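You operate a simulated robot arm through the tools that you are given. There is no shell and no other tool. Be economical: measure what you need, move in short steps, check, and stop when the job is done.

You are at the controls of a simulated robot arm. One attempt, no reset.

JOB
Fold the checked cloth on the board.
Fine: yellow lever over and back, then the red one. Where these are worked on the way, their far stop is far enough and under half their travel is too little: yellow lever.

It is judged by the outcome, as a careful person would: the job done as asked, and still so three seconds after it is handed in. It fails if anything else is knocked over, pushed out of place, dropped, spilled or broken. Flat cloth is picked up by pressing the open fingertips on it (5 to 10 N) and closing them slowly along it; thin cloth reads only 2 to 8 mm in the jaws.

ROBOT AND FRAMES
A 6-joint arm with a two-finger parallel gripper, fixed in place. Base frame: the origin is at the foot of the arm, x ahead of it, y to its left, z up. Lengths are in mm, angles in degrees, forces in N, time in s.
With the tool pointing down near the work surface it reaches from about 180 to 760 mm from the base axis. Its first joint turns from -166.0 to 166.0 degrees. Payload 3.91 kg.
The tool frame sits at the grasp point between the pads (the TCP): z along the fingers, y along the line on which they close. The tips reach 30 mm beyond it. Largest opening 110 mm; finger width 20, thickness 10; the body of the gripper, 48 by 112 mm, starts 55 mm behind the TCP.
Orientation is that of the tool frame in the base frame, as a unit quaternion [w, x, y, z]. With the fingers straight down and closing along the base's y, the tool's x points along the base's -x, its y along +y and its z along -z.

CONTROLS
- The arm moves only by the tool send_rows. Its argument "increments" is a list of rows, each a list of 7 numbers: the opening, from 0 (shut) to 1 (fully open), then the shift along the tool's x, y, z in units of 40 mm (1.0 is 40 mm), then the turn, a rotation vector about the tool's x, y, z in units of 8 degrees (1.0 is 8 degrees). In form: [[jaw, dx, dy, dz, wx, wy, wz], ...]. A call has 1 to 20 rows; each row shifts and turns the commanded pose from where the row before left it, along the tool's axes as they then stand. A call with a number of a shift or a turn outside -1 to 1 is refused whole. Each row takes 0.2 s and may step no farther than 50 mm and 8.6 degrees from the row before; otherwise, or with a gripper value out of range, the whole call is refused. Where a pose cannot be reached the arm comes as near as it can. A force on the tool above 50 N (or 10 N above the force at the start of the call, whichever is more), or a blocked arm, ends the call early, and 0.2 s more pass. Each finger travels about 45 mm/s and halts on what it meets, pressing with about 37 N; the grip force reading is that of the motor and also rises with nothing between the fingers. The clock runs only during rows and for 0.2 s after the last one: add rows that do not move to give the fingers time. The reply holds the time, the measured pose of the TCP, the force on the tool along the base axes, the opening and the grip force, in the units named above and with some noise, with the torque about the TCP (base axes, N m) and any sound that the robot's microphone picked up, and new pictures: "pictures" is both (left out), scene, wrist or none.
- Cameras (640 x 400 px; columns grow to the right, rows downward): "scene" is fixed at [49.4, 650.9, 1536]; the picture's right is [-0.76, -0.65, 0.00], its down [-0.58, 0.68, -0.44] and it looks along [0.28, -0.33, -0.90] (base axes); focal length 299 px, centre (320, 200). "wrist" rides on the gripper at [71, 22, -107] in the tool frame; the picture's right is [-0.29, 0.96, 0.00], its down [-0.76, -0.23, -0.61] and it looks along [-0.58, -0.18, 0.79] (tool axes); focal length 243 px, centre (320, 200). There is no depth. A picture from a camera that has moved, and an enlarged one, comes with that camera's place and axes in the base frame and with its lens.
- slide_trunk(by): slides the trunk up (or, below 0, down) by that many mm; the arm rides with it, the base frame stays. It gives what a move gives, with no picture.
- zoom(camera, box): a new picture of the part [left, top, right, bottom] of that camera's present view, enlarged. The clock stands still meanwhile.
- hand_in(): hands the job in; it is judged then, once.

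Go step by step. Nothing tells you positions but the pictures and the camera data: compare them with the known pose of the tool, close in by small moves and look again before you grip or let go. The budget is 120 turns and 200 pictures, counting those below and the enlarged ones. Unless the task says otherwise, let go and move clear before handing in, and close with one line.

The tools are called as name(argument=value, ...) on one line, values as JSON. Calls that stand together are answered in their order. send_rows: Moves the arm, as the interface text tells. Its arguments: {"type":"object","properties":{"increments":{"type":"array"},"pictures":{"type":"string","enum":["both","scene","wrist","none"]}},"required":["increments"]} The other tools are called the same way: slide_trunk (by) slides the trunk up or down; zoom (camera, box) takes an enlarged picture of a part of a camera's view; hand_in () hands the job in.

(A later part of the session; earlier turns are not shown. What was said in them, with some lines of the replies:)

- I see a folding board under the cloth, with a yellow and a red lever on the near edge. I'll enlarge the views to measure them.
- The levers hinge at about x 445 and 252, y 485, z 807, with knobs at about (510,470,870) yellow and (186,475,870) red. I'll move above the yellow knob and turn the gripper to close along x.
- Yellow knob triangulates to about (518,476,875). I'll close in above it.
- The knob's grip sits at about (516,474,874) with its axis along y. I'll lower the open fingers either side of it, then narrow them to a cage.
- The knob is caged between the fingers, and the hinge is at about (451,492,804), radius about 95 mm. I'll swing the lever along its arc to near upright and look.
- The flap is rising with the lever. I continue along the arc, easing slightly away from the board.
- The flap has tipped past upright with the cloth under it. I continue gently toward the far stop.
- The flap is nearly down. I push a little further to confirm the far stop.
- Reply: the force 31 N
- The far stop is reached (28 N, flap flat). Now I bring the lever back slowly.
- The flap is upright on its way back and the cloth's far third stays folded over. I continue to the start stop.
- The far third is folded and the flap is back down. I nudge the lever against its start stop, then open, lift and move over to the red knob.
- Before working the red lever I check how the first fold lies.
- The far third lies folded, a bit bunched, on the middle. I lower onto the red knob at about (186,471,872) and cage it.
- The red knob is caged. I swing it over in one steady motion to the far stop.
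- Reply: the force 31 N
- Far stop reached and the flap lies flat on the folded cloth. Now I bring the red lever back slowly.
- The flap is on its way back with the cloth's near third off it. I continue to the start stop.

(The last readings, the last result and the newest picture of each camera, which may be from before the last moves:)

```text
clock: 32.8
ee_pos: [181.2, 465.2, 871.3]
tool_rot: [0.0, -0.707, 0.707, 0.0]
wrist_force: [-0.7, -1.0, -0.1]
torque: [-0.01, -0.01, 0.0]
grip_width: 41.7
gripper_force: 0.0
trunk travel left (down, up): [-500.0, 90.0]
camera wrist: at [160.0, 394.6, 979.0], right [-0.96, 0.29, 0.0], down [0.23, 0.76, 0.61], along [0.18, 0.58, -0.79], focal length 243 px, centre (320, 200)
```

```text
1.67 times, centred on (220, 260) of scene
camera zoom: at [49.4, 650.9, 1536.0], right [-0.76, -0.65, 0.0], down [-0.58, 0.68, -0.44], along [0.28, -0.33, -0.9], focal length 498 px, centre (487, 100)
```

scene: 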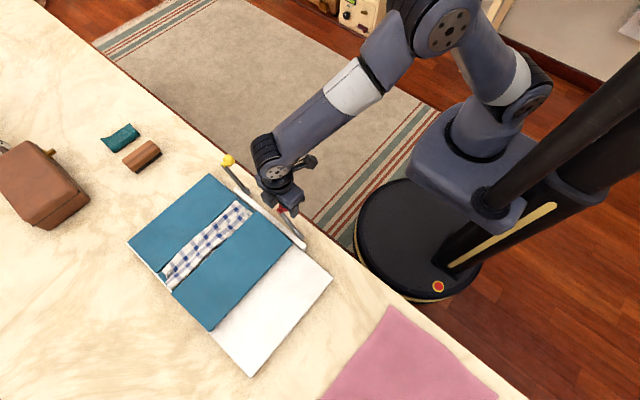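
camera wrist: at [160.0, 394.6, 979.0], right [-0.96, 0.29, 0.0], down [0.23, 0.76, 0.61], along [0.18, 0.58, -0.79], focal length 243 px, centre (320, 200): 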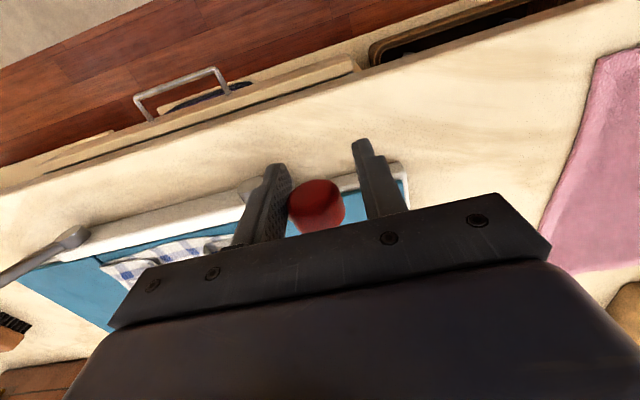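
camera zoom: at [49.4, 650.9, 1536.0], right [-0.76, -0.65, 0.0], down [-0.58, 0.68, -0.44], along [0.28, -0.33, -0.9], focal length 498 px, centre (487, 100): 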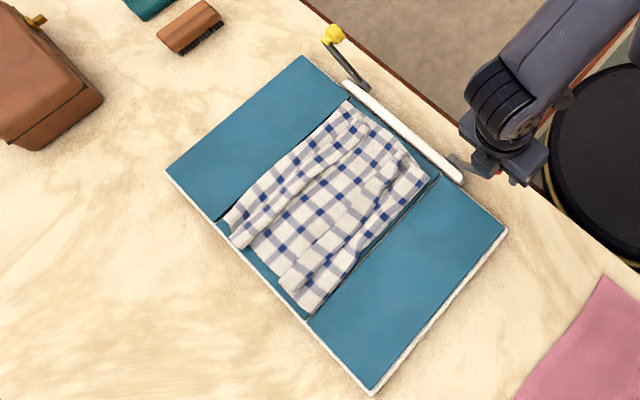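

Both thirds are folded onto the middle. I nudge the red lever home, open, lift clear and check.

send_rows(increments=[[0.38, 0, 0.1, 0.1, 0, 0, 0], [0.38, 0, 0, 0, 0, 0, 0], [0.38, 0, -0.12, -0.1, 0, 0, 0], [0.7, 0, 0, 0, 0, 0, 0], [0.8, 0, 0, 0, 0, 0, 0], [0.8, 0, 0, -0.8, 0, 0, 0], [0.8, 0, 0, -0.8, 0, 0, 0], [0.8, 0, 0, -0.8, 0, 0, 0], [0.8, 0, 0, -0.8, 0, 0, 0], [0.8, 0.9, 0, -0.5, 0, 0, 0], [0.8, 0.9, 0, -0.5, 0, 0, 0], [0.8, 0, 0, 0, 0, 0, 0]])

zoom(camera="scene", box=[100, 140, 340, 380])

```text
clock: 35.4
ee_pos: [182.4, 393.0, 1040.4]
tool_rot: [0.0, -0.707, 0.707, 0.0]
wrist_force: [-0.1, -0.6, -0.1]
torque: [0.03, 0.0, 0.02]
grip_width: 87.9
gripper_force: 0.1
trunk travel left (down, up): [-500.0, 90.0]
camera wrist: at [161.1, 321.8, 1148.2], right [-0.96, 0.29, 0.0], down [0.23, 0.76, 0.61], along [0.18, 0.58, -0.79], focal length 243 px, centre (320, 200)
```

scene: 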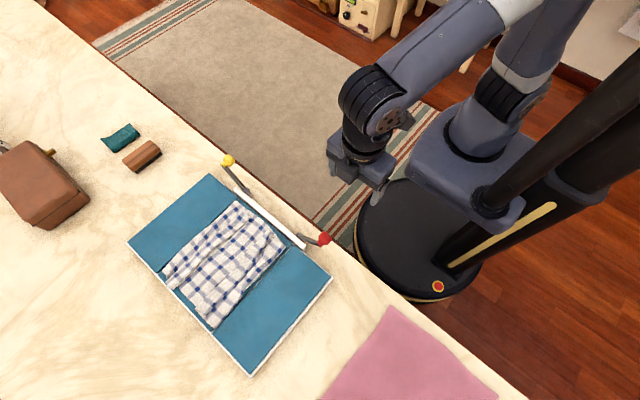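
wrist: 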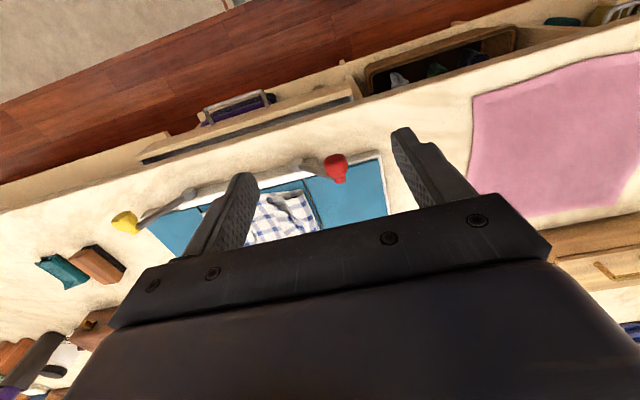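

```text
1.67 times, centred on (220, 260) of scene
camera zoom: at [49.4, 650.9, 1536.0], right [-0.76, -0.65, 0.0], down [-0.58, 0.68, -0.44], along [0.28, -0.33, -0.9], focal length 498 px, centre (487, 100)
```

zoom: 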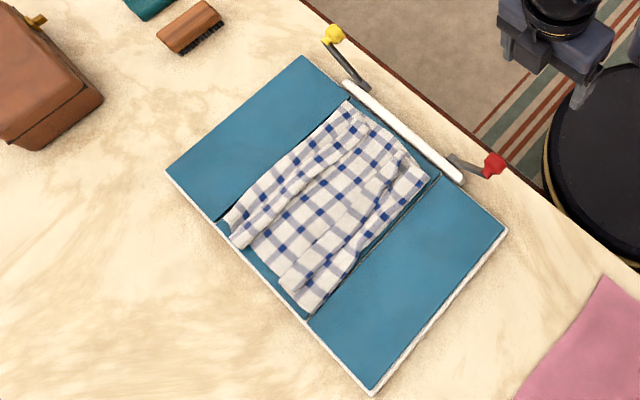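

The cloth lies folded on the middle panel, both levers are back at their start stops, nothing else has moved, and the arm is clear. I'm handing in.

hand_in()

```text
The job is handed in.
```

The checked cloth is folded on the board: I worked the yellow lever over to its far stop and back, then the red lever the same way, and both sides of the cloth now lie on the middle panel, a little bunched.
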